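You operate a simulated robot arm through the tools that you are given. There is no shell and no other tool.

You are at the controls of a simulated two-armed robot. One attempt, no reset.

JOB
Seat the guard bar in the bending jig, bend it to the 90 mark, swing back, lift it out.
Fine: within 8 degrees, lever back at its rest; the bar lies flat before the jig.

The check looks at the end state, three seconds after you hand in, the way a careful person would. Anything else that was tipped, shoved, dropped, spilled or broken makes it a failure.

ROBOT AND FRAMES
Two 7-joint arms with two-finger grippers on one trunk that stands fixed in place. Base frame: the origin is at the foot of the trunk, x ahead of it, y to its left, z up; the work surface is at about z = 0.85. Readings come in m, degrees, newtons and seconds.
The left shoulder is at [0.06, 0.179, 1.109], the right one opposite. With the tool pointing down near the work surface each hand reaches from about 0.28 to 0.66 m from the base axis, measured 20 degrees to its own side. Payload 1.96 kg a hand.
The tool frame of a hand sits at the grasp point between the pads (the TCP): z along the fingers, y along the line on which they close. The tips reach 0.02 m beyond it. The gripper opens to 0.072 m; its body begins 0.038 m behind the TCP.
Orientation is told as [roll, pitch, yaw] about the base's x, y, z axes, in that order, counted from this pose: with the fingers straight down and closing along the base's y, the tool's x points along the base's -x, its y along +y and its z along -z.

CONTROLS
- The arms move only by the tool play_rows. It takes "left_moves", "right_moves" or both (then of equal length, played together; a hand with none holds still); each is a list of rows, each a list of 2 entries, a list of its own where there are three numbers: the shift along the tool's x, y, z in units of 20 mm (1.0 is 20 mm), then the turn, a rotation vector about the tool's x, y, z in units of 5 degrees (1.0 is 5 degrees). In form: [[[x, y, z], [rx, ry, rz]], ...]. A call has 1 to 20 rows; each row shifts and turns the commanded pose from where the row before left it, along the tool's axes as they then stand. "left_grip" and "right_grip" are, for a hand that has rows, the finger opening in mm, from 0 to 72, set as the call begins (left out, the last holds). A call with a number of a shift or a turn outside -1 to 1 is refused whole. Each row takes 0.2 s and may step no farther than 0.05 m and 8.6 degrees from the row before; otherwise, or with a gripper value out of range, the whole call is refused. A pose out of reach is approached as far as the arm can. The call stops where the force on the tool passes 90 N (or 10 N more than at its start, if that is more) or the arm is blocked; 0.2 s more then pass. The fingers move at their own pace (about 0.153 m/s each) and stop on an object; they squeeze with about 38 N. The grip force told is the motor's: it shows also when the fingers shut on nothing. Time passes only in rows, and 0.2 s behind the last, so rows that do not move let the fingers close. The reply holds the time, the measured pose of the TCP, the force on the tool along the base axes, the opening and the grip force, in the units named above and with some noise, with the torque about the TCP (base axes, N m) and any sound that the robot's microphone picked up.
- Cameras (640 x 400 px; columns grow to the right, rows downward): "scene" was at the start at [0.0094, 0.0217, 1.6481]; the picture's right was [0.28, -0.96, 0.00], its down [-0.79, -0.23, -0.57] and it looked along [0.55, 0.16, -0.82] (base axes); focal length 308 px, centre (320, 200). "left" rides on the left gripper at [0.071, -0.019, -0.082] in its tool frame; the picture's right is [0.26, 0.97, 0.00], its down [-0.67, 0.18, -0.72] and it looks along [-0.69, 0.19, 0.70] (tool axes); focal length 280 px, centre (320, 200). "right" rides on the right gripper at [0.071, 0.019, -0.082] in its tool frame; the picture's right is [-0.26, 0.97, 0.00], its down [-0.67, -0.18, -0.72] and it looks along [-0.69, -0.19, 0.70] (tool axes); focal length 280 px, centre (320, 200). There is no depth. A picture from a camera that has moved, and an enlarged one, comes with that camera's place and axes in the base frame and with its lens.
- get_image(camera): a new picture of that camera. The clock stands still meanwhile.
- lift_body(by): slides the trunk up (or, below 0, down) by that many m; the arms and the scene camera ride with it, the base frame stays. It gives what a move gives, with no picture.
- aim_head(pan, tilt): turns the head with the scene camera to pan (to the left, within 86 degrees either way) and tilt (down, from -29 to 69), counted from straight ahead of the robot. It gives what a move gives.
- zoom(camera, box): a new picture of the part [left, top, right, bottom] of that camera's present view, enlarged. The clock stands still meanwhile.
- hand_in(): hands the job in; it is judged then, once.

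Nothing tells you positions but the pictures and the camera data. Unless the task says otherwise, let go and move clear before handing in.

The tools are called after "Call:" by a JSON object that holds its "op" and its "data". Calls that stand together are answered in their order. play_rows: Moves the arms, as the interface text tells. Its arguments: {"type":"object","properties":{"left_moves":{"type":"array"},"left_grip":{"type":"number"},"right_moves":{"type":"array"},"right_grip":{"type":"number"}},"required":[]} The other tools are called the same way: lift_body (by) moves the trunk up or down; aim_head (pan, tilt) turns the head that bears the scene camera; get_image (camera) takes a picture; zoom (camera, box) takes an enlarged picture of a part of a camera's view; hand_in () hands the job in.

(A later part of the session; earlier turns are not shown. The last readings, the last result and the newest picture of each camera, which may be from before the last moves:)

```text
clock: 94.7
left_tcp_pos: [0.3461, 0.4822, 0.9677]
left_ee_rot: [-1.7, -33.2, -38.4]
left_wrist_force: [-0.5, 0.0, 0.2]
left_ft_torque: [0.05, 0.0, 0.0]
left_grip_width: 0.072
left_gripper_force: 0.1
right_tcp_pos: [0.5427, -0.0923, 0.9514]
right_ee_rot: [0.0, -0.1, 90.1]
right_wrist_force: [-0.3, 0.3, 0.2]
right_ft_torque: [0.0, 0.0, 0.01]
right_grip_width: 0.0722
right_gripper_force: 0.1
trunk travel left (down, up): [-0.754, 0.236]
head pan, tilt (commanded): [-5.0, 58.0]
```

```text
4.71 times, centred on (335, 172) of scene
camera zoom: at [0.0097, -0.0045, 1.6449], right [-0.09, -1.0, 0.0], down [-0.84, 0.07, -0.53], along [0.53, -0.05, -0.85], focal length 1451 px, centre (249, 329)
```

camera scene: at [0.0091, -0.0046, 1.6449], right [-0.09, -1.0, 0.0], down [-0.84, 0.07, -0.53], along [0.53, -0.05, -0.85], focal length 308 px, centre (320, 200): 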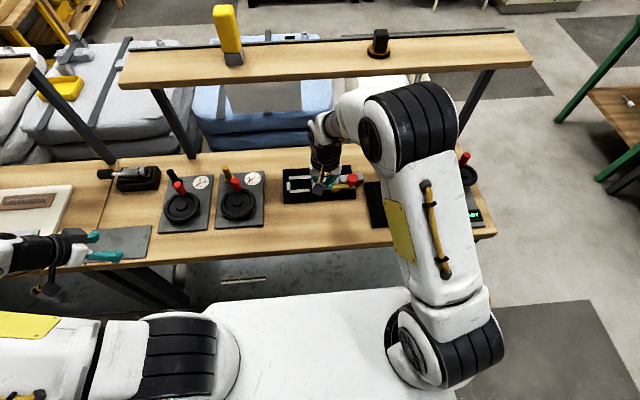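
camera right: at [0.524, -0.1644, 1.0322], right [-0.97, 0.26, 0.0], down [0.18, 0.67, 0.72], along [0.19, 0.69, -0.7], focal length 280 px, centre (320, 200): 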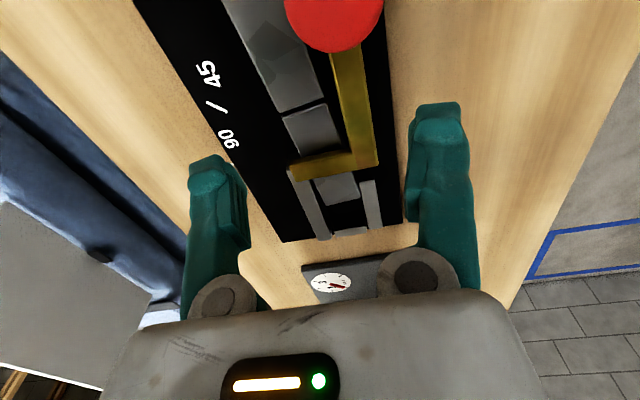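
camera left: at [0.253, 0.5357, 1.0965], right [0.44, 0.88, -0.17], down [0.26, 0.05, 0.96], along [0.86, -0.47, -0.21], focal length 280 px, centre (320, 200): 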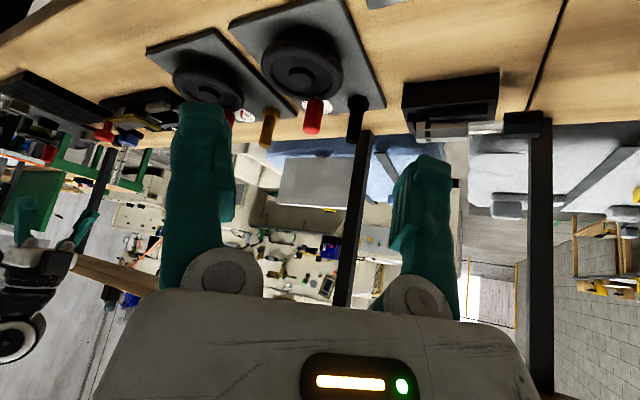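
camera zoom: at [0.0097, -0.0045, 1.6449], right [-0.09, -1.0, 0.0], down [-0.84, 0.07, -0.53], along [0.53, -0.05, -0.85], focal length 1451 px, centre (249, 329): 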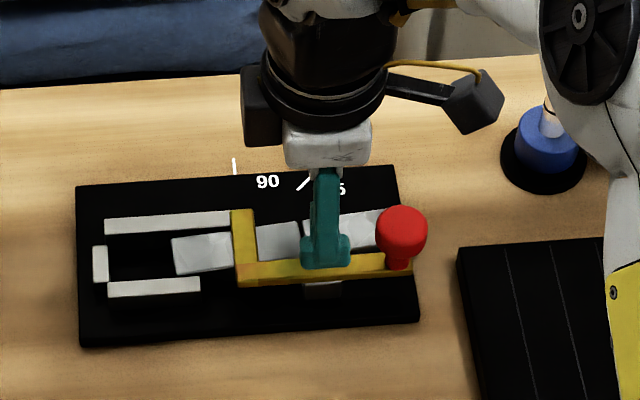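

The straddle position looks right: near finger outside the lever arm, far finger beyond the bar. I'll lower to just above the plate.

Call:
{"op": "play_rows", "data": {"right_moves": [[[0, 0.1, 0.8], [0, 0, 0]], [[0, 0, 0.8], [0, 0, 0]], [[0, 0, 0.8], [0, 0, 0]], [[0, 0, 0.6], [0, 0, 0]]]}}

Call:
{"op": "get_image", "data": {"camera": "right"}}

Call:
{"op": "zoom", "data": {"camera": "scene", "box": [270, 130, 400, 215]}}

```text
clock: 95.7
left_tcp_pos: [0.3465, 0.4828, 0.9674]
left_ee_rot: [-1.6, -33.2, -38.4]
left_wrist_force: [-0.3, -0.2, -1.0]
left_ft_torque: [0.0, -0.01, 0.0]
left_grip_width: 0.0722
left_gripper_force: 0.1
right_tcp_pos: [0.5385, -0.0933, 0.8914]
right_ee_rot: [0.1, -0.1, 90.1]
right_wrist_force: [0.5, 0.7, -0.1]
right_ft_torque: [0.03, -0.02, -0.02]
right_grip_width: 0.0722
right_gripper_force: 0.0
trunk travel left (down, up): [-0.754, 0.236]
head pan, tilt (commanded): [-5.0, 58.0]
```

```text
taken
camera right: at [0.5211, -0.1641, 0.9718], right [-0.97, 0.26, 0.0], down [0.18, 0.67, 0.72], along [0.19, 0.69, -0.7], focal length 280 px, centre (320, 200)
```

right: 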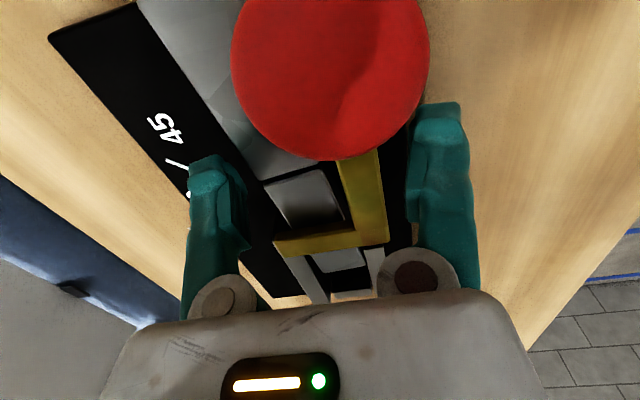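

```text
4.71 times, centred on (335, 172) of scene
camera zoom: at [0.0096, -0.0044, 1.6449], right [-0.09, -1.0, 0.0], down [-0.84, 0.07, -0.53], along [0.53, -0.05, -0.85], focal length 1451 px, centre (249, 329)
```

zoom: 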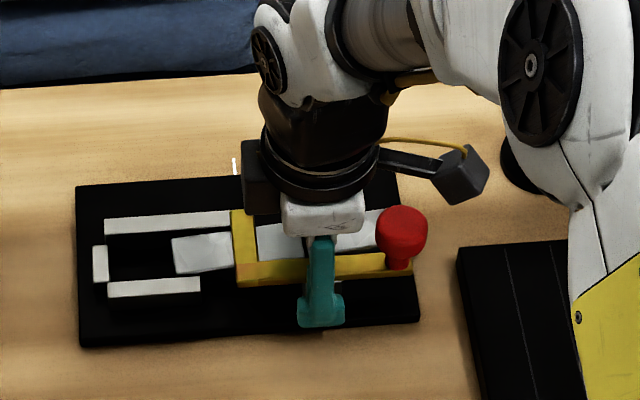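

Call:
{"op": "play_rows", "data": {"right_moves": [[[0, 0, 0.15], [0, 0, 0]], [[0, 0.2, 0], [0, 0, 0]], [[0, 0.2, 0], [0, 0, 0]], [[0, 0.1, 0], [0, 0, 0]], [[0, 0, 0], [0, 0, 0]]]}}

Call:
{"op": "zoom", "data": {"camera": "scene", "box": [270, 130, 400, 215]}}

Call:
{"op": "get_image", "data": {"camera": "right"}}

```text
clock: 96.9
left_tcp_pos: [0.3457, 0.482, 0.9665]
left_ee_rot: [-1.8, -33.2, -38.4]
left_wrist_force: [-0.2, 1.0, -0.5]
left_ft_torque: [-0.01, 0.02, -0.02]
left_grip_width: 0.0719
left_gripper_force: 0.0
right_tcp_pos: [0.5303, -0.093, 0.8893]
right_ee_rot: [0.0, 0.0, 90.1]
right_wrist_force: [-0.1, 1.1, -0.5]
right_ft_torque: [0.0, 0.0, 0.02]
right_grip_width: 0.0719
right_gripper_force: 0.0
trunk travel left (down, up): [-0.754, 0.236]
head pan, tilt (commanded): [-5.0, 58.0]
```

```text
4.71 times, centred on (335, 172) of scene
camera zoom: at [0.0094, -0.0045, 1.6449], right [-0.09, -1.0, 0.0], down [-0.84, 0.07, -0.53], along [0.53, -0.05, -0.85], focal length 1451 px, centre (249, 329)
```

zoom: 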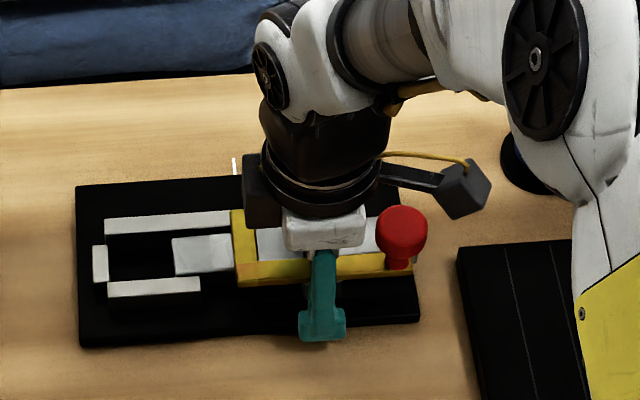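

```text
taken
camera right: at [0.5122, -0.164, 0.9698], right [-0.97, 0.26, 0.0], down [0.18, 0.67, 0.72], along [0.19, 0.69, -0.7], focal length 280 px, centre (320, 200)
```

right: 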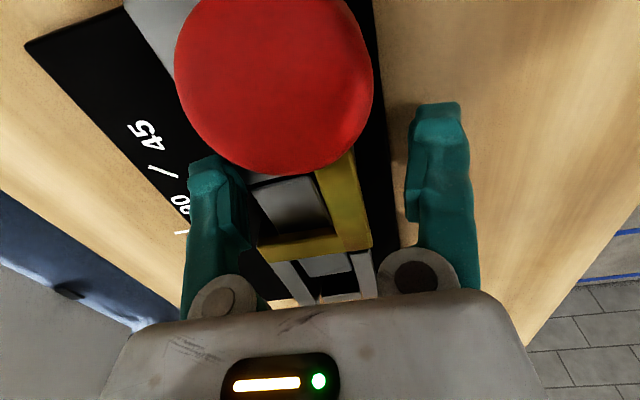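

Straightening is working, with yaw down to about 3°. A few millimetres more.

Call:
{"op": "play_rows", "data": {"right_moves": [[[0, 0.1, 0], [0, 0, 0]], [[0, 0.1, 0], [0, 0, 0]], [[0, 0, 0], [0, 0, 0]]]}}

Call:
{"op": "zoom", "data": {"camera": "scene", "box": [270, 145, 370, 210]}}

```text
clock: 97.7
left_tcp_pos: [0.3471, 0.4834, 0.9669]
left_ee_rot: [-1.8, -33.2, -38.5]
left_wrist_force: [-0.2, 0.1, 0.1]
left_ft_torque: [-0.01, -0.01, 0.01]
left_grip_width: 0.0719
left_gripper_force: 0.0
right_tcp_pos: [0.5267, -0.0921, 0.8894]
right_ee_rot: [0.1, -0.2, 90.2]
right_wrist_force: [3.3, -0.1, -0.3]
right_ft_torque: [0.0, -0.04, -0.01]
right_grip_width: 0.0722
right_gripper_force: 0.0
trunk travel left (down, up): [-0.754, 0.236]
head pan, tilt (commanded): [-5.0, 58.0]
```

```text
6.15 times, centred on (320, 178) of scene
camera zoom: at [0.0099, -0.0044, 1.6449], right [-0.09, -1.0, 0.0], down [-0.85, 0.07, -0.53], along [0.53, -0.05, -0.85], focal length 1898 px, centre (320, 338)
```

zoom: 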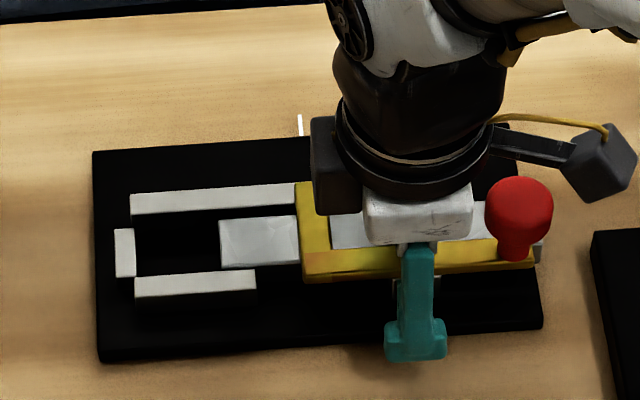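

The bar is now parallel to the rails (x ≈ 0.533–0.5605, left end at y ≈ −0.002). Next I'll lift, set the opening so the far finger alone sits on the bar's top while the near finger hangs outside the lever, and drag +y again.

Call:
{"op": "play_rows", "data": {"right_moves": [[[0, -0.2, 0], [0, 0, 0]], [[0, 0, -0.6], [0, 0, 0]], [[0, 0, -0.7], [0, 0, 0]], [[0, 0, 0], [0, 0, 0]]]}}

Call:
{"op": "play_rows", "data": {"right_moves": [[[0.1, 0.5, 0], [0, 0, 0]], [[0.12, 0.45, 0], [0, 0, 0]], [[0, 0, 0], [0, 0, 0]]], "right_grip": 50}}

Call:
{"op": "get_image", "data": {"camera": "right"}}

Call:
{"op": "zoom", "data": {"camera": "scene", "box": [270, 145, 370, 210]}}

```text
clock: 98.7
left_tcp_pos: [0.3467, 0.4833, 0.9666]
left_ee_rot: [-1.7, -33.2, -38.3]
left_wrist_force: [-0.5, 1.0, 0.0]
left_ft_torque: [-0.02, 0.02, 0.0]
left_grip_width: 0.0719
left_gripper_force: 0.1
right_tcp_pos: [0.5305, -0.0943, 0.914]
right_ee_rot: [0.0, -0.1, 90.1]
right_wrist_force: [-0.7, 0.9, 0.2]
right_ft_torque: [0.02, -0.02, 0.0]
right_grip_width: 0.072
right_gripper_force: 0.2
trunk travel left (down, up): [-0.754, 0.236]
head pan, tilt (commanded): [-5.0, 58.0]
```

```text
clock: 99.5
left_tcp_pos: [0.346, 0.4829, 0.9658]
left_ee_rot: [-1.8, -33.3, -38.4]
left_wrist_force: [0.2, -0.2, -1.0]
left_ft_torque: [0.0, 0.02, 0.0]
left_grip_width: 0.072
left_gripper_force: 0.0
right_tcp_pos: [0.5106, -0.0973, 0.9152]
right_ee_rot: [-0.1, -0.1, 90.1]
right_wrist_force: [0.6, -0.1, -0.2]
right_ft_torque: [0.01, -0.01, 0.0]
right_grip_width: 0.0502
right_gripper_force: 0.0
trunk travel left (down, up): [-0.754, 0.236]
head pan, tilt (commanded): [-5.0, 58.0]
```

```text
taken
camera right: at [0.4915, -0.1686, 0.9957], right [-0.97, 0.26, 0.0], down [0.18, 0.67, 0.72], along [0.19, 0.69, -0.7], focal length 280 px, centre (320, 200)
```

right: 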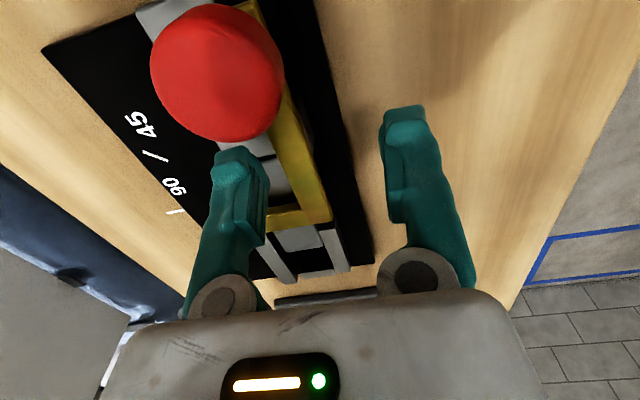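

```text
6.15 times, centred on (320, 178) of scene
camera zoom: at [0.0095, -0.0044, 1.6449], right [-0.09, -1.0, 0.0], down [-0.84, 0.07, -0.53], along [0.53, -0.05, -0.85], focal length 1898 px, centre (320, 338)
```

zoom: 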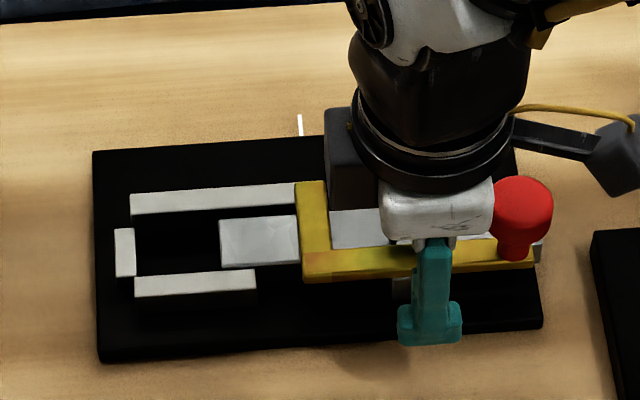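

Call:
{"op": "play_rows", "data": {"right_moves": [[[0, 0, 0.5], [0, 0, 0]], [[0, 0, 0.3], [0, 0, 0]], [[0, 0, 0.1], [0, 0, 0]], [[0, 0, 0], [0, 0, 0]]]}}

Call:
{"op": "play_rows", "data": {"right_moves": [[[0, 0, 0.1], [0, 0, 0]], [[0, 0, 0], [0, 0, 0]]]}}

Call:
{"op": "play_rows", "data": {"right_moves": [[[0, 0, 0.1], [0, 0, 0]], [[0, 0, 0], [0, 0, 0]]]}}

Call:
{"op": "get_image", "data": {"camera": "right"}}

```text
clock: 100.5
left_tcp_pos: [0.3452, 0.4835, 0.9676]
left_ee_rot: [-1.7, -33.3, -38.3]
left_wrist_force: [-0.1, 1.0, 0.5]
left_ft_torque: [-0.05, 0.0, 0.0]
left_grip_width: 0.0719
left_gripper_force: 0.0
right_tcp_pos: [0.5106, -0.0967, 0.897]
right_ee_rot: [-0.2, -0.2, 90.1]
right_wrist_force: [-0.6, -1.7, 13.1]
right_ft_torque: [-0.01, -0.45, -0.07]
right_grip_width: 0.0506
right_gripper_force: 0.9
trunk travel left (down, up): [-0.754, 0.236]
head pan, tilt (commanded): [-5.0, 58.0]
```

```text
clock: 101.1
left_tcp_pos: [0.3432, 0.4842, 0.9683]
left_ee_rot: [-1.7, -33.4, -38.4]
left_wrist_force: [0.3, 0.5, 0.2]
left_ft_torque: [0.0, 0.01, 0.01]
left_grip_width: 0.072
left_gripper_force: 0.0
right_tcp_pos: [0.5101, -0.0971, 0.897]
right_ee_rot: [-0.3, -0.1, 90.1]
right_wrist_force: [-1.0, -1.7, 30.8]
right_ft_torque: [-0.02, -1.03, -0.09]
right_grip_width: 0.0527
right_gripper_force: 1.8
trunk travel left (down, up): [-0.754, 0.236]
head pan, tilt (commanded): [-5.0, 58.0]
```

```text
clock: 101.7
left_tcp_pos: [0.3414, 0.4839, 0.9686]
left_ee_rot: [-1.5, -33.5, -38.5]
left_wrist_force: [0.8, 0.3, -0.6]
left_ft_torque: [0.0, -0.01, -0.01]
left_grip_width: 0.0719
left_gripper_force: 0.0
right_tcp_pos: [0.5086, -0.0972, 0.8964]
right_ee_rot: [-0.5, -0.2, 90.1]
right_wrist_force: [-2.3, -1.8, 48.3]
right_ft_torque: [-0.03, -1.65, -0.05]
right_grip_width: 0.0541
right_gripper_force: 2.6
trunk travel left (down, up): [-0.754, 0.236]
head pan, tilt (commanded): [-5.0, 58.0]
```

```text
taken
camera right: at [0.4893, -0.1679, 0.9777], right [-0.97, 0.26, -0.01], down [0.18, 0.67, 0.72], along [0.19, 0.69, -0.7], focal length 280 px, centre (320, 200)
```

right: 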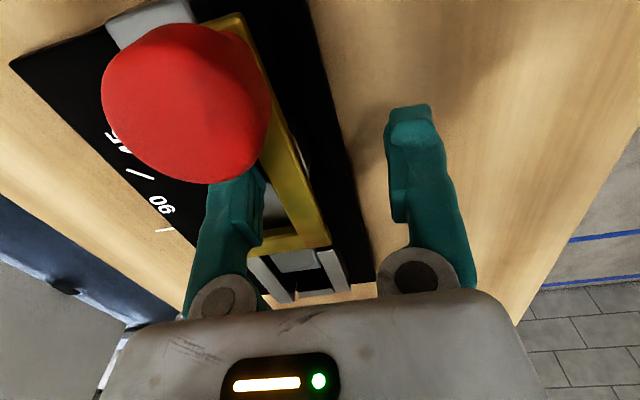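

That's pressing on the bar with more force than needed (48 N). I'll ease off and drag +y in 4 mm steps.

Call:
{"op": "play_rows", "data": {"right_moves": [[[0, 0, -0.13], [0, 0, 0]], [[-0.2, 0, 0], [0, 0, 0]], [[-0.2, 0, 0], [0, 0, 0]], [[-0.2, 0, 0], [0, 0, 0]]]}}

Call:
{"op": "zoom", "data": {"camera": "scene", "box": [270, 145, 370, 210]}}

```text
clock: 102.7
left_tcp_pos: [0.3428, 0.4823, 0.9699]
left_ee_rot: [-1.6, -33.2, -38.5]
left_wrist_force: [-1.0, -0.2, 0.0]
left_ft_torque: [0.0, 0.0, -0.01]
left_grip_width: 0.072
left_gripper_force: 0.1
right_tcp_pos: [0.5093, -0.0852, 0.8965]
right_ee_rot: [-0.2, -0.1, 90.0]
right_wrist_force: [0.0, -11.1, 34.7]
right_ft_torque: [-0.24, -1.21, -0.51]
right_grip_width: 0.054
right_gripper_force: 3.0
trunk travel left (down, up): [-0.754, 0.236]
head pan, tilt (commanded): [-5.0, 58.0]
```

```text
6.15 times, centred on (320, 178) of scene
camera zoom: at [0.0042, -0.0063, 1.6449], right [-0.09, -1.0, 0.0], down [-0.84, 0.07, -0.53], along [0.53, -0.05, -0.85], focal length 1898 px, centre (320, 338)
```

zoom: 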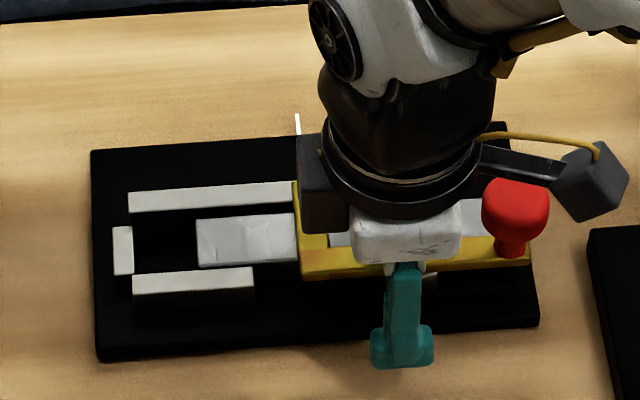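

It follows well, about 10 mm gained. Continuing to just short of the short arm.

Call:
{"op": "play_rows", "data": {"right_moves": [[[-0.2, 0, 0], [0, 0, 0]], [[-0.2, 0, 0], [0, 0, 0]], [[-0.15, 0, 0], [0, 0, 0]]]}}

Call:
{"op": "zoom", "data": {"camera": "scene", "box": [270, 145, 370, 210]}}

Call:
{"op": "get_image", "data": {"camera": "right"}}

```text
clock: 103.5
left_tcp_pos: [0.3445, 0.4824, 0.9682]
left_ee_rot: [-1.5, -33.3, -38.5]
left_wrist_force: [-0.2, 0.6, 0.6]
left_ft_torque: [-0.03, -0.03, -0.01]
left_grip_width: 0.0718
left_gripper_force: 0.0
right_tcp_pos: [0.5098, -0.0779, 0.8964]
right_ee_rot: [-0.2, -0.1, 90.0]
right_wrist_force: [0.5, -14.7, 34.6]
right_ft_torque: [-0.3, -1.19, -0.37]
right_grip_width: 0.0537
right_gripper_force: 2.8
trunk travel left (down, up): [-0.754, 0.236]
head pan, tilt (commanded): [-5.0, 58.0]
```

```text
6.15 times, centred on (320, 178) of scene
camera zoom: at [0.0043, -0.0067, 1.645], right [-0.09, -1.0, 0.0], down [-0.84, 0.07, -0.53], along [0.53, -0.05, -0.85], focal length 1898 px, centre (320, 338)
```

zoom: 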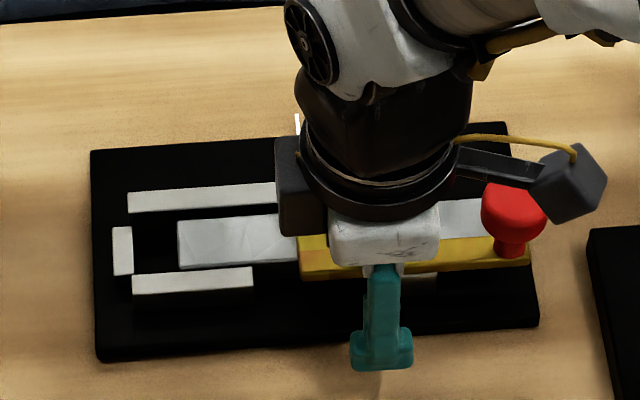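

```text
taken
camera right: at [0.4899, -0.148, 0.9781], right [-0.97, 0.26, 0.0], down [0.18, 0.67, 0.72], along [0.19, 0.69, -0.7], focal length 280 px, centre (320, 200)
```

right: 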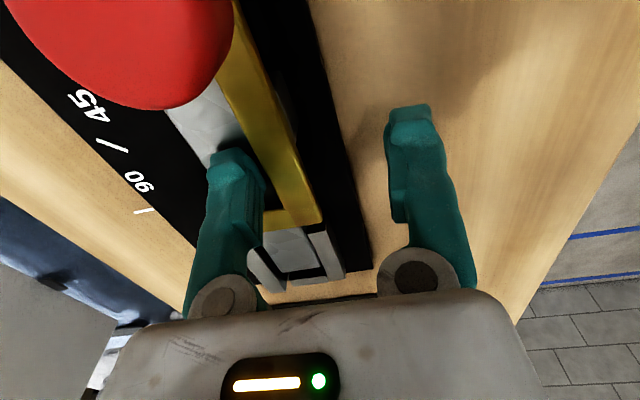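

The left end is at y ≈ 0.016, with about 22 mm left to the stop. I'll lift, go back, and do one more stroke.

Call:
{"op": "play_rows", "data": {"right_moves": [[[0, 0, -0.4], [0, 0, 0]], [[0, 0, -0.4], [0, 0, 0]], [[0.5, 0, 0], [0, 0, 0]], [[0.5, 0, 0], [0, 0, 0]], [[0, 0, 0.4], [0, 0, 0]], [[0, 0, 0.22], [0, 0, 0]], [[0, 0, 0], [0, 0, 0]]]}}

Call:
{"op": "get_image", "data": {"camera": "right"}}

```text
clock: 105.1
left_tcp_pos: [0.3463, 0.4836, 0.9669]
left_ee_rot: [-1.8, -33.2, -38.4]
left_wrist_force: [0.1, 0.2, 1.2]
left_ft_torque: [-0.02, -0.04, 0.0]
left_grip_width: 0.0722
left_gripper_force: 0.1
right_tcp_pos: [0.5098, -0.0946, 0.899]
right_ee_rot: [0.0, -0.1, 90.2]
right_wrist_force: [0.4, 0.5, -1.0]
right_ft_torque: [0.0, -0.02, -0.03]
right_grip_width: 0.0499
right_gripper_force: 0.1
trunk travel left (down, up): [-0.754, 0.236]
head pan, tilt (commanded): [-5.0, 58.0]
```

```text
taken
camera right: at [0.4918, -0.1652, 0.9794], right [-0.97, 0.26, 0.0], down [0.18, 0.67, 0.72], along [0.19, 0.69, -0.7], focal length 280 px, centre (320, 200)
```

right: 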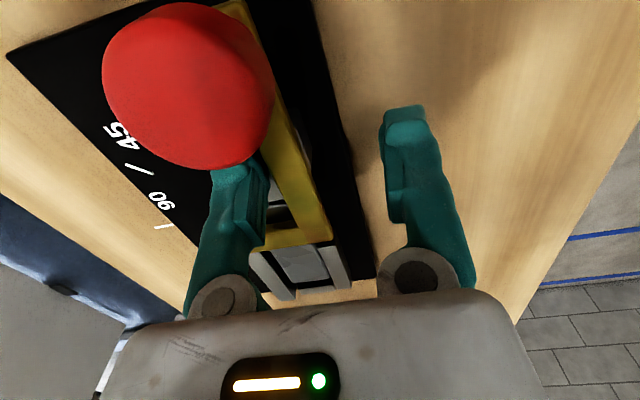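

Call:
{"op": "play_rows", "data": {"right_moves": [[[0, 0, 0.15], [0, 0, 0]], [[0, 0, 0.1], [0, 0, 0]], [[-0.2, 0, 0], [0, 0, 0]], [[-0.2, 0, 0], [0, 0, 0]], [[-0.2, 0, 0], [0, 0, 0]]]}}

Call:
{"op": "zoom", "data": {"camera": "scene", "box": [270, 145, 370, 210]}}

```text
clock: 106.3
left_tcp_pos: [0.3421, 0.482, 0.9692]
left_ee_rot: [-1.3, -33.2, -38.6]
left_wrist_force: [-0.2, -0.1, -0.3]
left_ft_torque: [0.03, 0.03, -0.05]
left_grip_width: 0.0721
left_gripper_force: 0.1
right_tcp_pos: [0.5089, -0.0849, 0.8962]
right_ee_rot: [-0.4, -0.1, 89.9]
right_wrist_force: [0.2, -15.2, 42.8]
right_ft_torque: [-0.28, -1.48, -0.54]
right_grip_width: 0.0542
right_gripper_force: 3.0
trunk travel left (down, up): [-0.754, 0.236]
head pan, tilt (commanded): [-5.0, 58.0]
```

```text
6.15 times, centred on (320, 178) of scene
camera zoom: at [0.0029, -0.0074, 1.6451], right [-0.09, -1.0, 0.0], down [-0.84, 0.08, -0.53], along [0.53, -0.04, -0.85], focal length 1898 px, centre (320, 338)
```

zoom: 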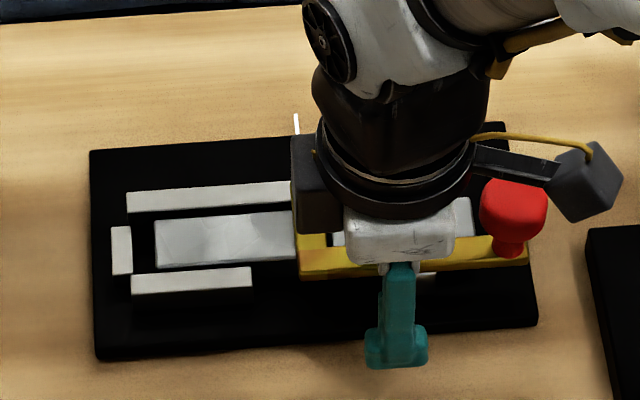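

Call:
{"op": "play_rows", "data": {"right_moves": [[[0, 0, -0.05], [0, 0, 0]], [[-0.2, 0, 0], [0, 0, 0]], [[-0.2, 0, 0], [0, 0, 0]], [[-0.1, 0, 0], [0, 0, 0]]]}}

Call:
{"op": "zoom", "data": {"camera": "scene", "box": [270, 145, 370, 210]}}

```text
clock: 107.3
left_tcp_pos: [0.3426, 0.4828, 0.9693]
left_ee_rot: [-1.4, -33.3, -38.5]
left_wrist_force: [0.1, 0.2, -0.5]
left_ft_torque: [0.01, 0.01, 0.01]
left_grip_width: 0.0719
left_gripper_force: 0.0
right_tcp_pos: [0.5072, -0.0731, 0.8965]
right_ee_rot: [0.0, -0.2, 90.1]
right_wrist_force: [2.1, -12.5, 32.1]
right_ft_torque: [-0.24, -1.15, -0.48]
right_grip_width: 0.0548
right_gripper_force: 3.7
trunk travel left (down, up): [-0.754, 0.236]
head pan, tilt (commanded): [-5.0, 58.0]
```

```text
6.15 times, centred on (320, 178) of scene
camera zoom: at [0.005, -0.0063, 1.6448], right [-0.09, -1.0, 0.0], down [-0.84, 0.07, -0.53], along [0.53, -0.05, -0.85], focal length 1898 px, centre (320, 338)
```

zoom: 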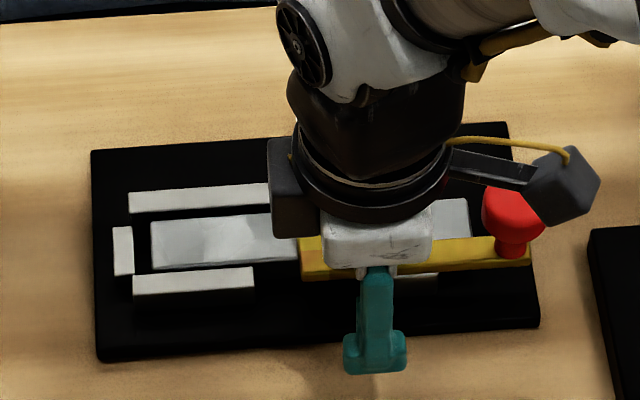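

Only a few millimetres this time, leaving a gap of about 9 mm. One more short stroke.

Call:
{"op": "play_rows", "data": {"right_moves": [[[0, 0, -0.4], [0, 0, 0]], [[0, 0, -0.4], [0, 0, 0]], [[0.5, 0, 0], [0, 0, 0]], [[0.5, 0, 0], [0, 0, 0]], [[0, -0.1, 0.4], [0, 0, 0]], [[0, 0, 0.3], [0, 0, 0]], [[0, 0, 0.2], [0, 0, 0]], [[0, 0, 0], [0, 0, 0]]]}}

Call:
{"op": "play_rows", "data": {"right_moves": [[[-0.2, 0, 0.02], [0, 0, 0]], [[-0.2, 0, 0.02], [0, 0, 0]], [[-0.2, 0, 0], [0, 0, 0]]]}}

Call:
{"op": "zoom", "data": {"camera": "scene", "box": [270, 145, 370, 210]}}

```text
clock: 109.1
left_tcp_pos: [0.3431, 0.4823, 0.969]
left_ee_rot: [-1.5, -33.4, -38.4]
left_wrist_force: [-0.6, 0.0, -0.5]
left_ft_torque: [0.0, 0.02, 0.01]
left_grip_width: 0.0719
left_gripper_force: 0.1
right_tcp_pos: [0.5102, -0.0931, 0.8971]
right_ee_rot: [-0.3, -0.2, 90.0]
right_wrist_force: [-2.8, -6.3, 34.6]
right_ft_torque: [-0.15, -1.07, -0.13]
right_grip_width: 0.0509
right_gripper_force: 0.4
trunk travel left (down, up): [-0.754, 0.236]
head pan, tilt (commanded): [-5.0, 58.0]
```

```text
clock: 109.9
left_tcp_pos: [0.3415, 0.4821, 0.9704]
left_ee_rot: [-1.4, -33.4, -38.6]
left_wrist_force: [0.2, -0.4, -0.6]
left_ft_torque: [-0.05, -0.02, 0.05]
left_grip_width: 0.0719
left_gripper_force: 0.1
right_tcp_pos: [0.5096, -0.0824, 0.8953]
right_ee_rot: [-0.5, -0.2, 90.0]
right_wrist_force: [-2.2, -22.2, 55.8]
right_ft_torque: [-0.43, -1.92, -0.67]
right_grip_width: 0.0546
right_gripper_force: 3.6
trunk travel left (down, up): [-0.754, 0.236]
head pan, tilt (commanded): [-5.0, 58.0]
```

```text
6.15 times, centred on (320, 178) of scene
camera zoom: at [0.0009, -0.0076, 1.6451], right [-0.09, -1.0, 0.0], down [-0.84, 0.08, -0.53], along [0.53, -0.04, -0.85], focal length 1898 px, centre (320, 338)
```

zoom: 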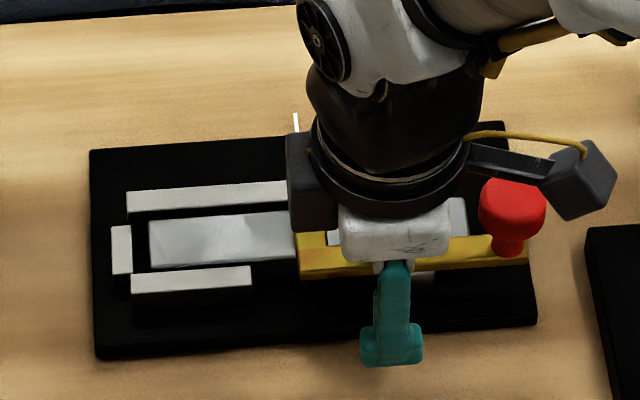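

The bar seems to be rubbing on the near rail because the hand drifted toward the robot. I'll nudge it 4 mm away from that rail while pressed, then drag +y again.

Call:
{"op": "play_rows", "data": {"right_moves": [[[0, -0.2, -0.05], [0, 0, 0]], [[0, -0.15, 0], [0, 0, 0]], [[-0.2, 0, 0], [0, 0, 0]], [[-0.2, 0, 0], [0, 0, 0]]]}}

Call:
{"op": "zoom", "data": {"camera": "scene", "box": [270, 145, 370, 210]}}

Call:
{"op": "get_image", "data": {"camera": "right"}}

```text
clock: 110.9
left_tcp_pos: [0.3411, 0.4821, 0.9708]
left_ee_rot: [-1.5, -33.4, -38.6]
left_wrist_force: [-0.1, 0.1, 0.3]
left_ft_torque: [0.02, 0.0, -0.01]
left_grip_width: 0.0719
left_gripper_force: 0.0
right_tcp_pos: [0.5163, -0.0729, 0.8971]
right_ee_rot: [-0.4, -0.2, 90.1]
right_wrist_force: [-6.1, -19.0, 51.6]
right_ft_torque: [-0.4, -1.53, -0.57]
right_grip_width: 0.0487
right_gripper_force: 0.1
trunk travel left (down, up): [-0.754, 0.236]
head pan, tilt (commanded): [-5.0, 58.0]
```

```text
6.15 times, centred on (320, 178) of scene
camera zoom: at [0.0002, -0.0075, 1.645], right [-0.09, -1.0, 0.0], down [-0.84, 0.08, -0.53], along [0.53, -0.04, -0.85], focal length 1898 px, centre (320, 338)
```

zoom: 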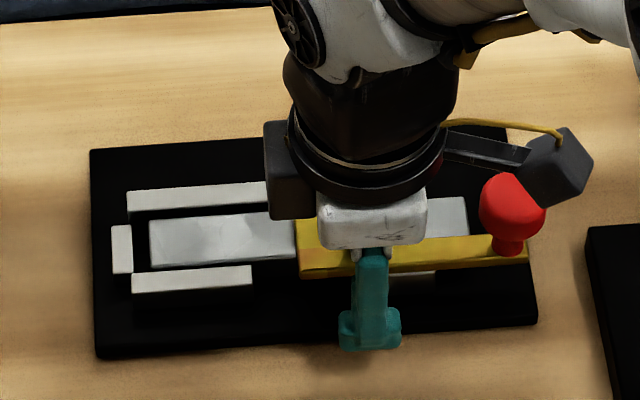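

```text
taken
camera right: at [0.4977, -0.1442, 0.978], right [-0.97, 0.26, -0.01], down [0.18, 0.67, 0.72], along [0.19, 0.69, -0.7], focal length 280 px, centre (320, 200)
```

right: 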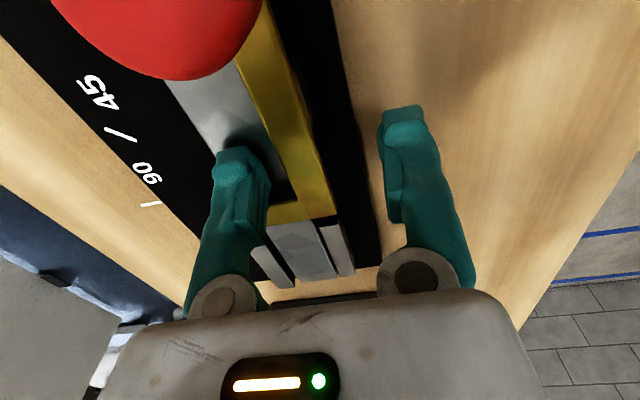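

Call:
{"op": "zoom", "data": {"camera": "right", "box": [220, 190, 400, 310]}}

Call:
{"op": "zoom", "data": {"camera": "scene", "box": [280, 170, 320, 200]}}

```text
3.33 times, centred on (310, 250) of right
camera zoom: at [0.4977, -0.1442, 0.978], right [-0.97, 0.26, -0.01], down [0.18, 0.67, 0.72], along [0.19, 0.69, -0.7], focal length 935 px, centre (353, 33)
```

zoom: 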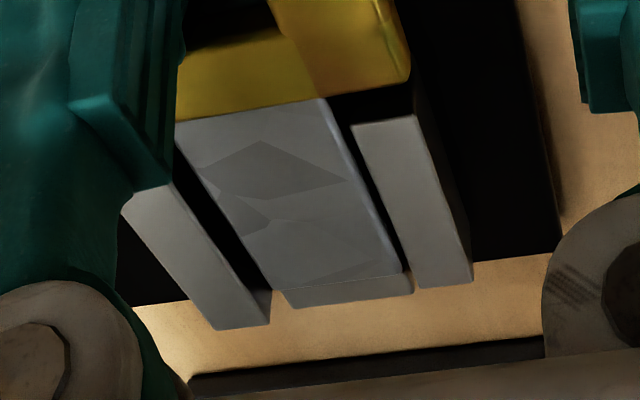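

```text
13.33 times, centred on (300, 185) of scene
camera zoom: at [0.0002, -0.0075, 1.645], right [-0.09, -1.0, 0.0], down [-0.84, 0.08, -0.53], along [0.53, -0.04, -0.85], focal length 4112 px, centre (587, 400)
```

zoom: 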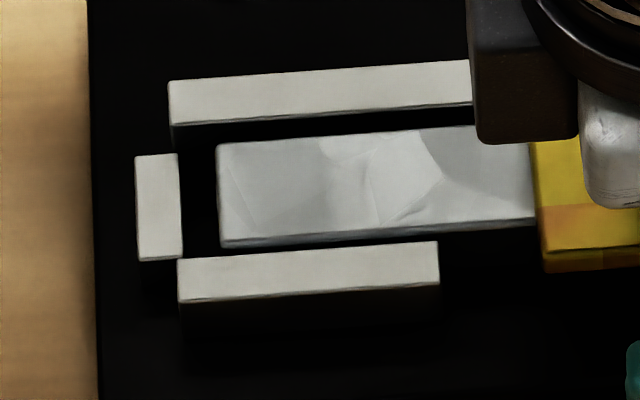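

The press-drag has stopped gaining, with finger and plate friction about equal. The bar's right end is now at y ≈ −0.13, so a direct push there with closed fingers at yaw 0 is feasible, and the gripper camera clears the knob by about 1 cm. I'll lift and turn the hand.

Call:
{"op": "play_rows", "data": {"right_moves": [[[0, 0, -0.5], [0, 0, 0]], [[0, 0, -0.9], [0, 0, 0]], [[0, 0, -0.9], [0, 0, 0]], [[0, 0, -0.9], [0, 0, 0]], [[0, 0, -0.9], [0, 0, 0]]]}}

Call:
{"op": "play_rows", "data": {"right_moves": [[[0, 0, 0], [0, 0, 1]], [[0, 0, 0], [0, 0, 1]], [[0, 0, 0], [0, 0, 1]], [[0, 0, 0], [0, 0, 1]], [[0, 0, 0], [0, 0, 1]], [[0, 0, 0], [0, 0, 1]], [[0, 0, 0], [0, 0, 1]], [[0, 0, 0], [0, 0, 1]], [[0, 0, 0], [0, 0, 1]], [[0, 0, 0], [0, 0, 1]], [[0, 0, 0], [0, 0, 1]], [[0, 0, 0], [0, 0, 1]], [[0, 0, 0], [0, 0, 1]], [[0, 0, 0], [0, 0, 1]], [[0, 0, 0], [0, 0, 1]], [[0, 0, 0], [0, 0, 1]], [[0, 0, 0], [0, 0, 1]], [[0, 0, 0], [0, 0, 1]]], "right_grip": 0}}

Call:
{"op": "zoom", "data": {"camera": "scene", "box": [270, 145, 370, 210]}}

```text
clock: 112.1
left_tcp_pos: [0.3458, 0.4824, 0.9674]
left_ee_rot: [-1.7, -33.2, -38.4]
left_wrist_force: [-0.2, 0.3, -0.6]
left_ft_torque: [0.01, -0.01, 0.02]
left_grip_width: 0.0718
left_gripper_force: 0.2
right_tcp_pos: [0.5196, -0.0713, 0.9755]
right_ee_rot: [0.0, 0.0, 90.2]
right_wrist_force: [0.6, -0.7, 0.0]
right_ft_torque: [0.0, 0.01, -0.04]
right_grip_width: 0.0501
right_gripper_force: 0.1
trunk travel left (down, up): [-0.754, 0.236]
head pan, tilt (commanded): [-5.0, 58.0]
```

```text
clock: 115.9
left_tcp_pos: [0.3465, 0.4835, 0.9668]
left_ee_rot: [-1.7, -33.2, -38.4]
left_wrist_force: [1.0, -1.3, 0.4]
left_ft_torque: [0.01, 0.06, 0.0]
left_grip_width: 0.0719
left_gripper_force: 0.0
right_tcp_pos: [0.5183, -0.0734, 0.974]
right_ee_rot: [0.2, 0.0, 0.0]
right_wrist_force: [-0.1, 0.4, -0.3]
right_ft_torque: [0.0, -0.01, -0.01]
right_grip_width: 0.0
right_gripper_force: 30.3
trunk travel left (down, up): [-0.754, 0.236]
head pan, tilt (commanded): [-5.0, 58.0]
```

```text
6.15 times, centred on (320, 178) of scene
camera zoom: at [0.0093, -0.0043, 1.6449], right [-0.09, -1.0, 0.0], down [-0.84, 0.07, -0.53], along [0.53, -0.05, -0.85], focal length 1898 px, centre (320, 338)
```

zoom: 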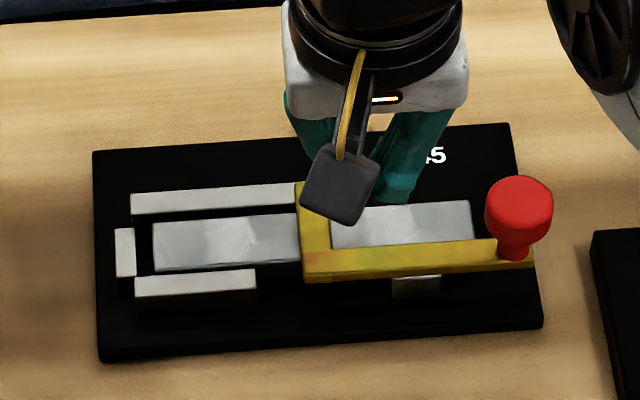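

The bar now spans y = 0.031 to −0.129, so its notch is about 7 mm short of the pivot. I'll move behind its right end and push it those last millimetres.

Call:
{"op": "play_rows", "data": {"right_moves": [[[-0.5, -0.83, -0.4], [0, 0, 0]], [[-0.5, -0.83, 0], [0, 0, 0]], [[-0.5, -0.83, 0], [0, 0, 0]], [[-0.5, -0.83, 0], [0, 0, 0]], [[-0.5, -0.83, 0], [0, 0, 0]], [[0, 0, 0.8], [0, 0, 0]], [[0, 0, 0.8], [0, 0, 0]], [[0, 0, 0.8], [0, 0, 0]]]}}

Call:
{"op": "get_image", "data": {"camera": "right"}}

Call:
{"op": "zoom", "data": {"camera": "scene", "box": [290, 130, 390, 210]}}

```text
clock: 117.7
left_tcp_pos: [0.3473, 0.4827, 0.9675]
left_ee_rot: [-1.7, -33.2, -38.3]
left_wrist_force: [0.3, -0.6, -0.2]
left_ft_torque: [-0.01, 0.02, 0.0]
left_grip_width: 0.0719
left_gripper_force: 0.0
right_tcp_pos: [0.571, -0.1559, 0.9347]
right_ee_rot: [0.1, 0.1, 0.1]
right_wrist_force: [-0.1, -0.2, -0.3]
right_ft_torque: [-0.02, 0.0, 0.01]
right_grip_width: 0.0001
right_gripper_force: 29.9
trunk travel left (down, up): [-0.754, 0.236]
head pan, tilt (commanded): [-5.0, 58.0]
```

```text
taken
camera right: at [0.501, -0.1368, 1.017], right [0.26, 0.97, 0.0], down [0.67, -0.18, 0.72], along [0.69, -0.19, -0.7], focal length 280 px, centre (320, 200)
```

right: 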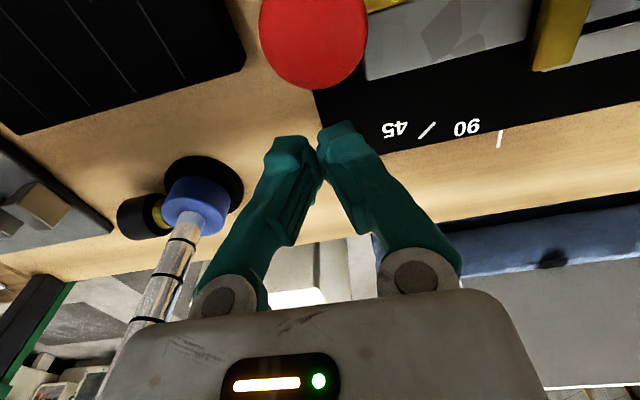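

```text
5.00 times, centred on (340, 170) of scene
camera zoom: at [0.0099, -0.0046, 1.6449], right [-0.09, -1.0, 0.0], down [-0.85, 0.07, -0.53], along [0.53, -0.05, -0.85], focal length 1542 px, centre (220, 350)
```

zoom: 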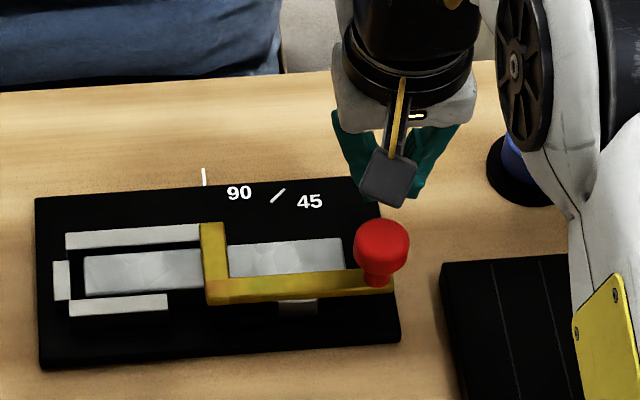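

Call:
{"op": "play_rows", "data": {"right_moves": [[[0, 0, 0.8], [0, 0, 0]], [[0.05, 0, 0.8], [0, 0, 0]], [[0.05, 0, 0.75], [0, 0, 0]], [[0, 0, 0], [0, 0, 0]]]}}

Call:
{"op": "get_image", "data": {"camera": "right"}}

Call:
{"op": "zoom", "data": {"camera": "scene", "box": [290, 130, 390, 210]}}

```text
clock: 118.7
left_tcp_pos: [0.3457, 0.4824, 0.9672]
left_ee_rot: [-1.8, -33.2, -38.4]
left_wrist_force: [-0.4, -0.5, -0.4]
left_ft_torque: [0.0, 0.01, 0.0]
left_grip_width: 0.0724
left_gripper_force: 0.1
right_tcp_pos: [0.5673, -0.1554, 0.8882]
right_ee_rot: [0.1, 0.0, 0.2]
right_wrist_force: [0.0, 0.0, 0.2]
right_ft_torque: [0.0, 0.0, -0.01]
right_grip_width: 0.0
right_gripper_force: 29.5
trunk travel left (down, up): [-0.754, 0.236]
head pan, tilt (commanded): [-5.0, 58.0]
```

```text
taken
camera right: at [0.497, -0.1373, 0.9697], right [0.26, 0.97, 0.0], down [0.67, -0.18, 0.72], along [0.69, -0.19, -0.7], focal length 280 px, centre (320, 200)
```

right: 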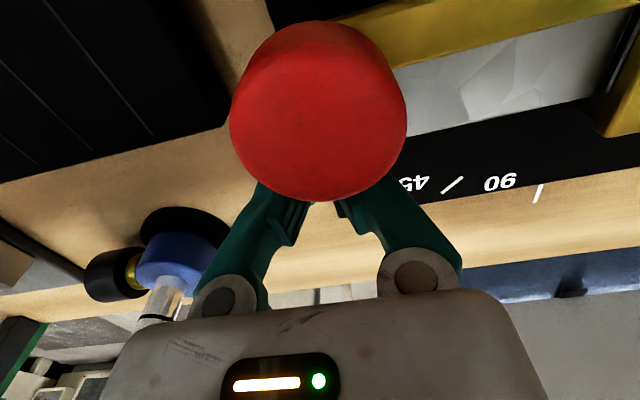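

```text
5.00 times, centred on (340, 170) of scene
camera zoom: at [0.0093, -0.0045, 1.6449], right [-0.09, -1.0, 0.0], down [-0.84, 0.07, -0.53], along [0.53, -0.05, -0.85], focal length 1542 px, centre (220, 350)
```

zoom: 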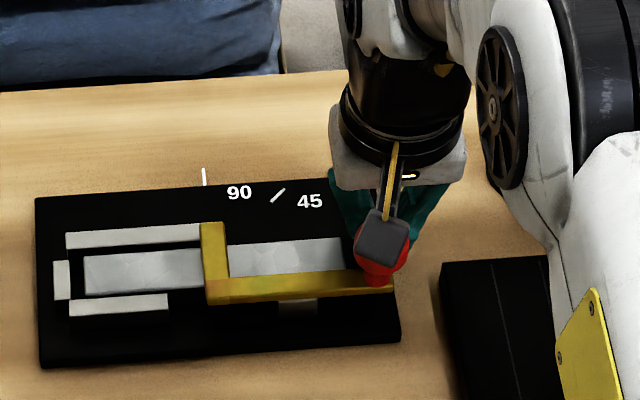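

Clear of the knob and right behind the bar's end. I'll push +y in small steps.

Call:
{"op": "play_rows", "data": {"right_moves": [[[0, 0.2, 0], [0, 0, 0]], [[0, 0.2, 0], [0, 0, 0]], [[0, 0.15, 0], [0, 0, 0]], [[0, 0, 0], [0, 0, 0]]]}}

Call:
{"op": "zoom", "data": {"camera": "scene", "box": [270, 145, 370, 210]}}

```text
clock: 119.7
left_tcp_pos: [0.3459, 0.483, 0.9676]
left_ee_rot: [-1.8, -33.3, -38.5]
left_wrist_force: [-0.4, 0.3, 0.5]
left_ft_torque: [0.03, 0.02, -0.01]
left_grip_width: 0.072
left_gripper_force: 0.0
right_tcp_pos: [0.568, -0.1449, 0.8887]
right_ee_rot: [0.0, 0.1, 0.1]
right_wrist_force: [0.2, -3.7, 1.7]
right_ft_torque: [-0.03, 0.02, 0.02]
right_grip_width: 0.0
right_gripper_force: 29.3
trunk travel left (down, up): [-0.754, 0.236]
head pan, tilt (commanded): [-5.0, 58.0]
```

```text
6.15 times, centred on (320, 178) of scene
camera zoom: at [0.009, -0.0052, 1.6449], right [-0.09, -1.0, 0.0], down [-0.84, 0.07, -0.53], along [0.53, -0.05, -0.85], focal length 1898 px, centre (320, 338)
```

zoom: 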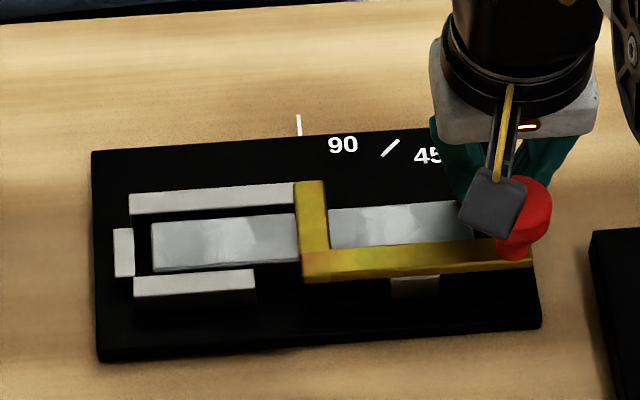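

Call:
{"op": "play_rows", "data": {"right_moves": [[[0, 0.12, 0], [0, 0, 0]], [[0, 0.12, 0], [0, 0, 0]], [[0, 0, 0], [0, 0, 0]]]}}

Call:
{"op": "zoom", "data": {"camera": "scene", "box": [270, 145, 370, 210]}}

```text
clock: 120.5
left_tcp_pos: [0.3451, 0.4797, 0.9695]
left_ee_rot: [-1.5, -33.0, -38.5]
left_wrist_force: [-0.1, -0.3, 0.0]
left_ft_torque: [0.04, -0.01, -0.03]
left_grip_width: 0.0718
left_gripper_force: 0.1
right_tcp_pos: [0.5674, -0.1441, 0.8881]
right_ee_rot: [0.0, -0.1, 0.0]
right_wrist_force: [-2.8, -28.4, 7.2]
right_ft_torque: [-0.15, 0.07, 0.22]
right_grip_width: 0.0001
right_gripper_force: 29.5
trunk travel left (down, up): [-0.754, 0.236]
head pan, tilt (commanded): [-5.0, 58.0]
```

```text
6.15 times, centred on (320, 178) of scene
camera zoom: at [0.0076, -0.0106, 1.6449], right [-0.09, -1.0, 0.0], down [-0.84, 0.08, -0.53], along [0.53, -0.04, -0.85], focal length 1898 px, centre (320, 338)
```

zoom: 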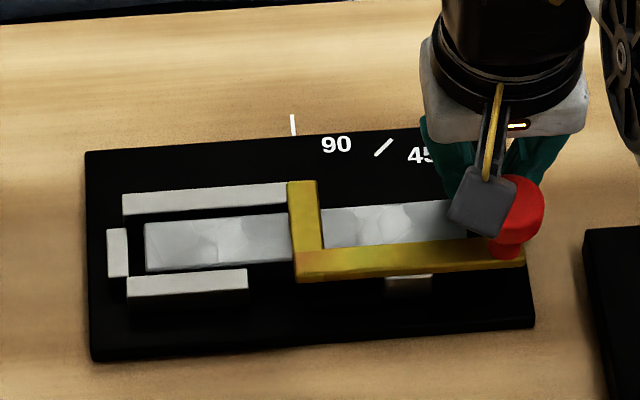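

The force rises to 28 N without movement, so the bar is up against its stop. With the notch at y ≈ −0.054, the bar's outer face would meet the pusher at about 90°, so it's properly seated. Next is bending: I'll back off, lift, and bring the hand in front of the knob to push it around its arc (pivot ≈ (0.565, −0.0475), radius ≈ 0.104).

Call:
{"op": "play_rows", "data": {"right_moves": [[[0, -0.3, 0], [0, 0, 0]], [[0, -0.2, -0.6], [0, 0, 0]], [[0, 0, -0.9], [0, 0, 0]], [[0, 0, -0.9], [0, 0, 0]], [[0, 0, -0.9], [0, 0, 0]], [[0, 0, -0.9], [0, 0, 0]], [[0, 0, -0.9], [0, 0, 0]], [[0.95, 0.2, 0], [0, 0, 0]], [[0.95, 0.2, 0], [0, 0, 0]], [[0.95, 0.2, 0], [0, 0, 0]], [[0.95, 0.2, 0], [0, 0, 0]], [[0.9, 0.1, 0], [0, 0, 0]]]}}

Call:
{"op": "zoom", "data": {"camera": "scene", "box": [270, 130, 400, 215]}}

Call:
{"op": "get_image", "data": {"camera": "right"}}

```text
clock: 123.1
left_tcp_pos: [0.3459, 0.4829, 0.9668]
left_ee_rot: [-1.7, -33.3, -38.4]
left_wrist_force: [0.2, -0.1, 0.4]
left_ft_torque: [0.03, 0.01, 0.03]
left_grip_width: 0.0719
left_gripper_force: 0.1
right_tcp_pos: [0.4735, -0.1311, 0.9894]
right_ee_rot: [0.1, 0.1, 0.2]
right_wrist_force: [0.7, 0.0, -0.6]
right_ft_torque: [0.01, 0.01, -0.03]
right_grip_width: 0.0
right_gripper_force: 29.6
trunk travel left (down, up): [-0.754, 0.236]
head pan, tilt (commanded): [-5.0, 58.0]
```

```text
4.71 times, centred on (335, 172) of scene
camera zoom: at [0.0087, -0.0044, 1.6449], right [-0.09, -1.0, 0.0], down [-0.84, 0.07, -0.53], along [0.53, -0.05, -0.85], focal length 1451 px, centre (249, 329)
```

zoom: 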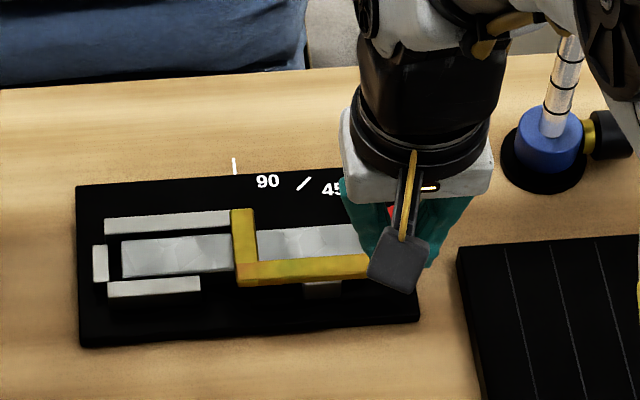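

```text
taken
camera right: at [0.403, -0.1128, 1.0719], right [0.26, 0.97, 0.0], down [0.67, -0.18, 0.72], along [0.69, -0.19, -0.7], focal length 280 px, centre (320, 200)
```

right: 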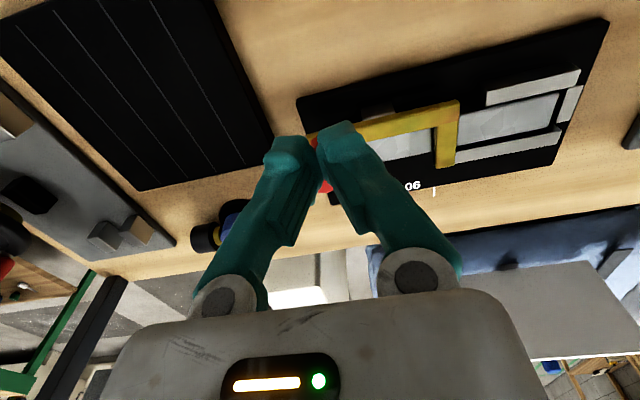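

The bar sits neatly in the jig. I'll set the pushing pose (slight yaw, 10° forward tilt, fingers 10 mm apart so the knob nests between them) and come down in front of the knob.

Call:
{"op": "play_rows", "data": {"right_moves": [[[0, 0, 0], [0, 0, 1]], [[0, 0, 0], [0, 0, 1]], [[0, 0, 0], [0, -1, 0]], [[0, 0, 0], [0, -1, 0]], [[0.1, 0, 0.6], [0, 0, 0]], [[0.1, 0, 0.6], [0, 0, 0]], [[0.1, 0, 0.6], [0, 0, 0]], [[0.1, 0, 0.6], [0, 0, 0]], [[0.1, 0, 0.6], [0, 0, 0]], [[0.05, 0, 0.45], [0, 0, 0]]], "right_grip": 10}}

Call:
{"op": "get_image", "data": {"camera": "right"}}

Call:
{"op": "zoom", "data": {"camera": "scene", "box": [270, 130, 400, 215]}}

```text
clock: 125.3
left_tcp_pos: [0.346, 0.4834, 0.9677]
left_ee_rot: [-1.7, -33.2, -38.3]
left_wrist_force: [-0.3, -0.2, -1.3]
left_ft_torque: [0.0, 0.01, -0.05]
left_grip_width: 0.0719
left_gripper_force: 0.2
right_tcp_pos: [0.4742, -0.132, 0.92]
right_ee_rot: [0.2, -10.0, -9.9]
right_wrist_force: [0.0, -0.3, 0.1]
right_ft_torque: [-0.01, -0.01, 0.01]
right_grip_width: 0.0101
right_gripper_force: 0.0
trunk travel left (down, up): [-0.754, 0.236]
head pan, tilt (commanded): [-5.0, 58.0]
```

```text
taken
camera right: at [0.3962, -0.0984, 0.9888], right [0.42, 0.91, 0.05], down [0.5, -0.27, 0.82], along [0.76, -0.32, -0.57], focal length 280 px, centre (320, 200)
```

right: 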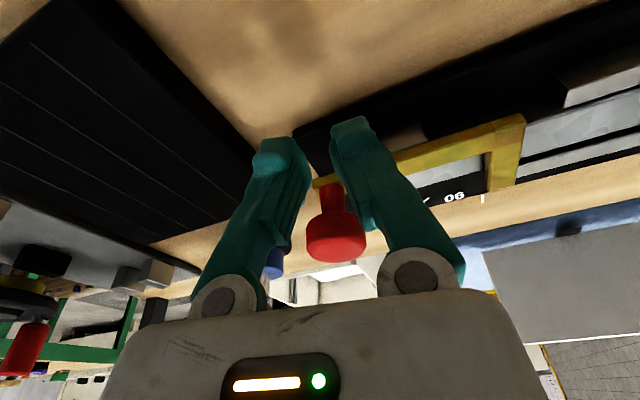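

```text
4.71 times, centred on (335, 172) of scene
camera zoom: at [0.0096, -0.0045, 1.6449], right [-0.09, -1.0, 0.0], down [-0.84, 0.07, -0.53], along [0.53, -0.05, -0.85], focal length 1451 px, centre (249, 329)
```

zoom: 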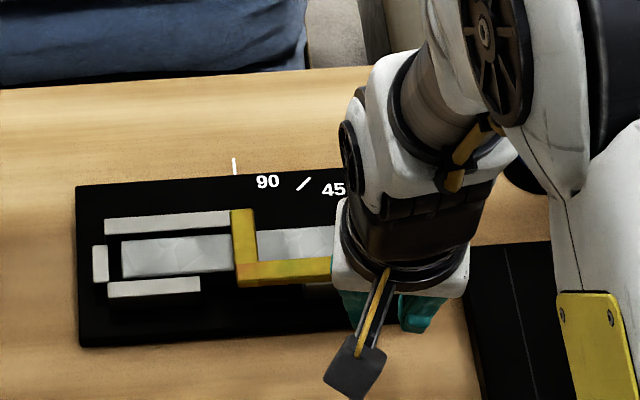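

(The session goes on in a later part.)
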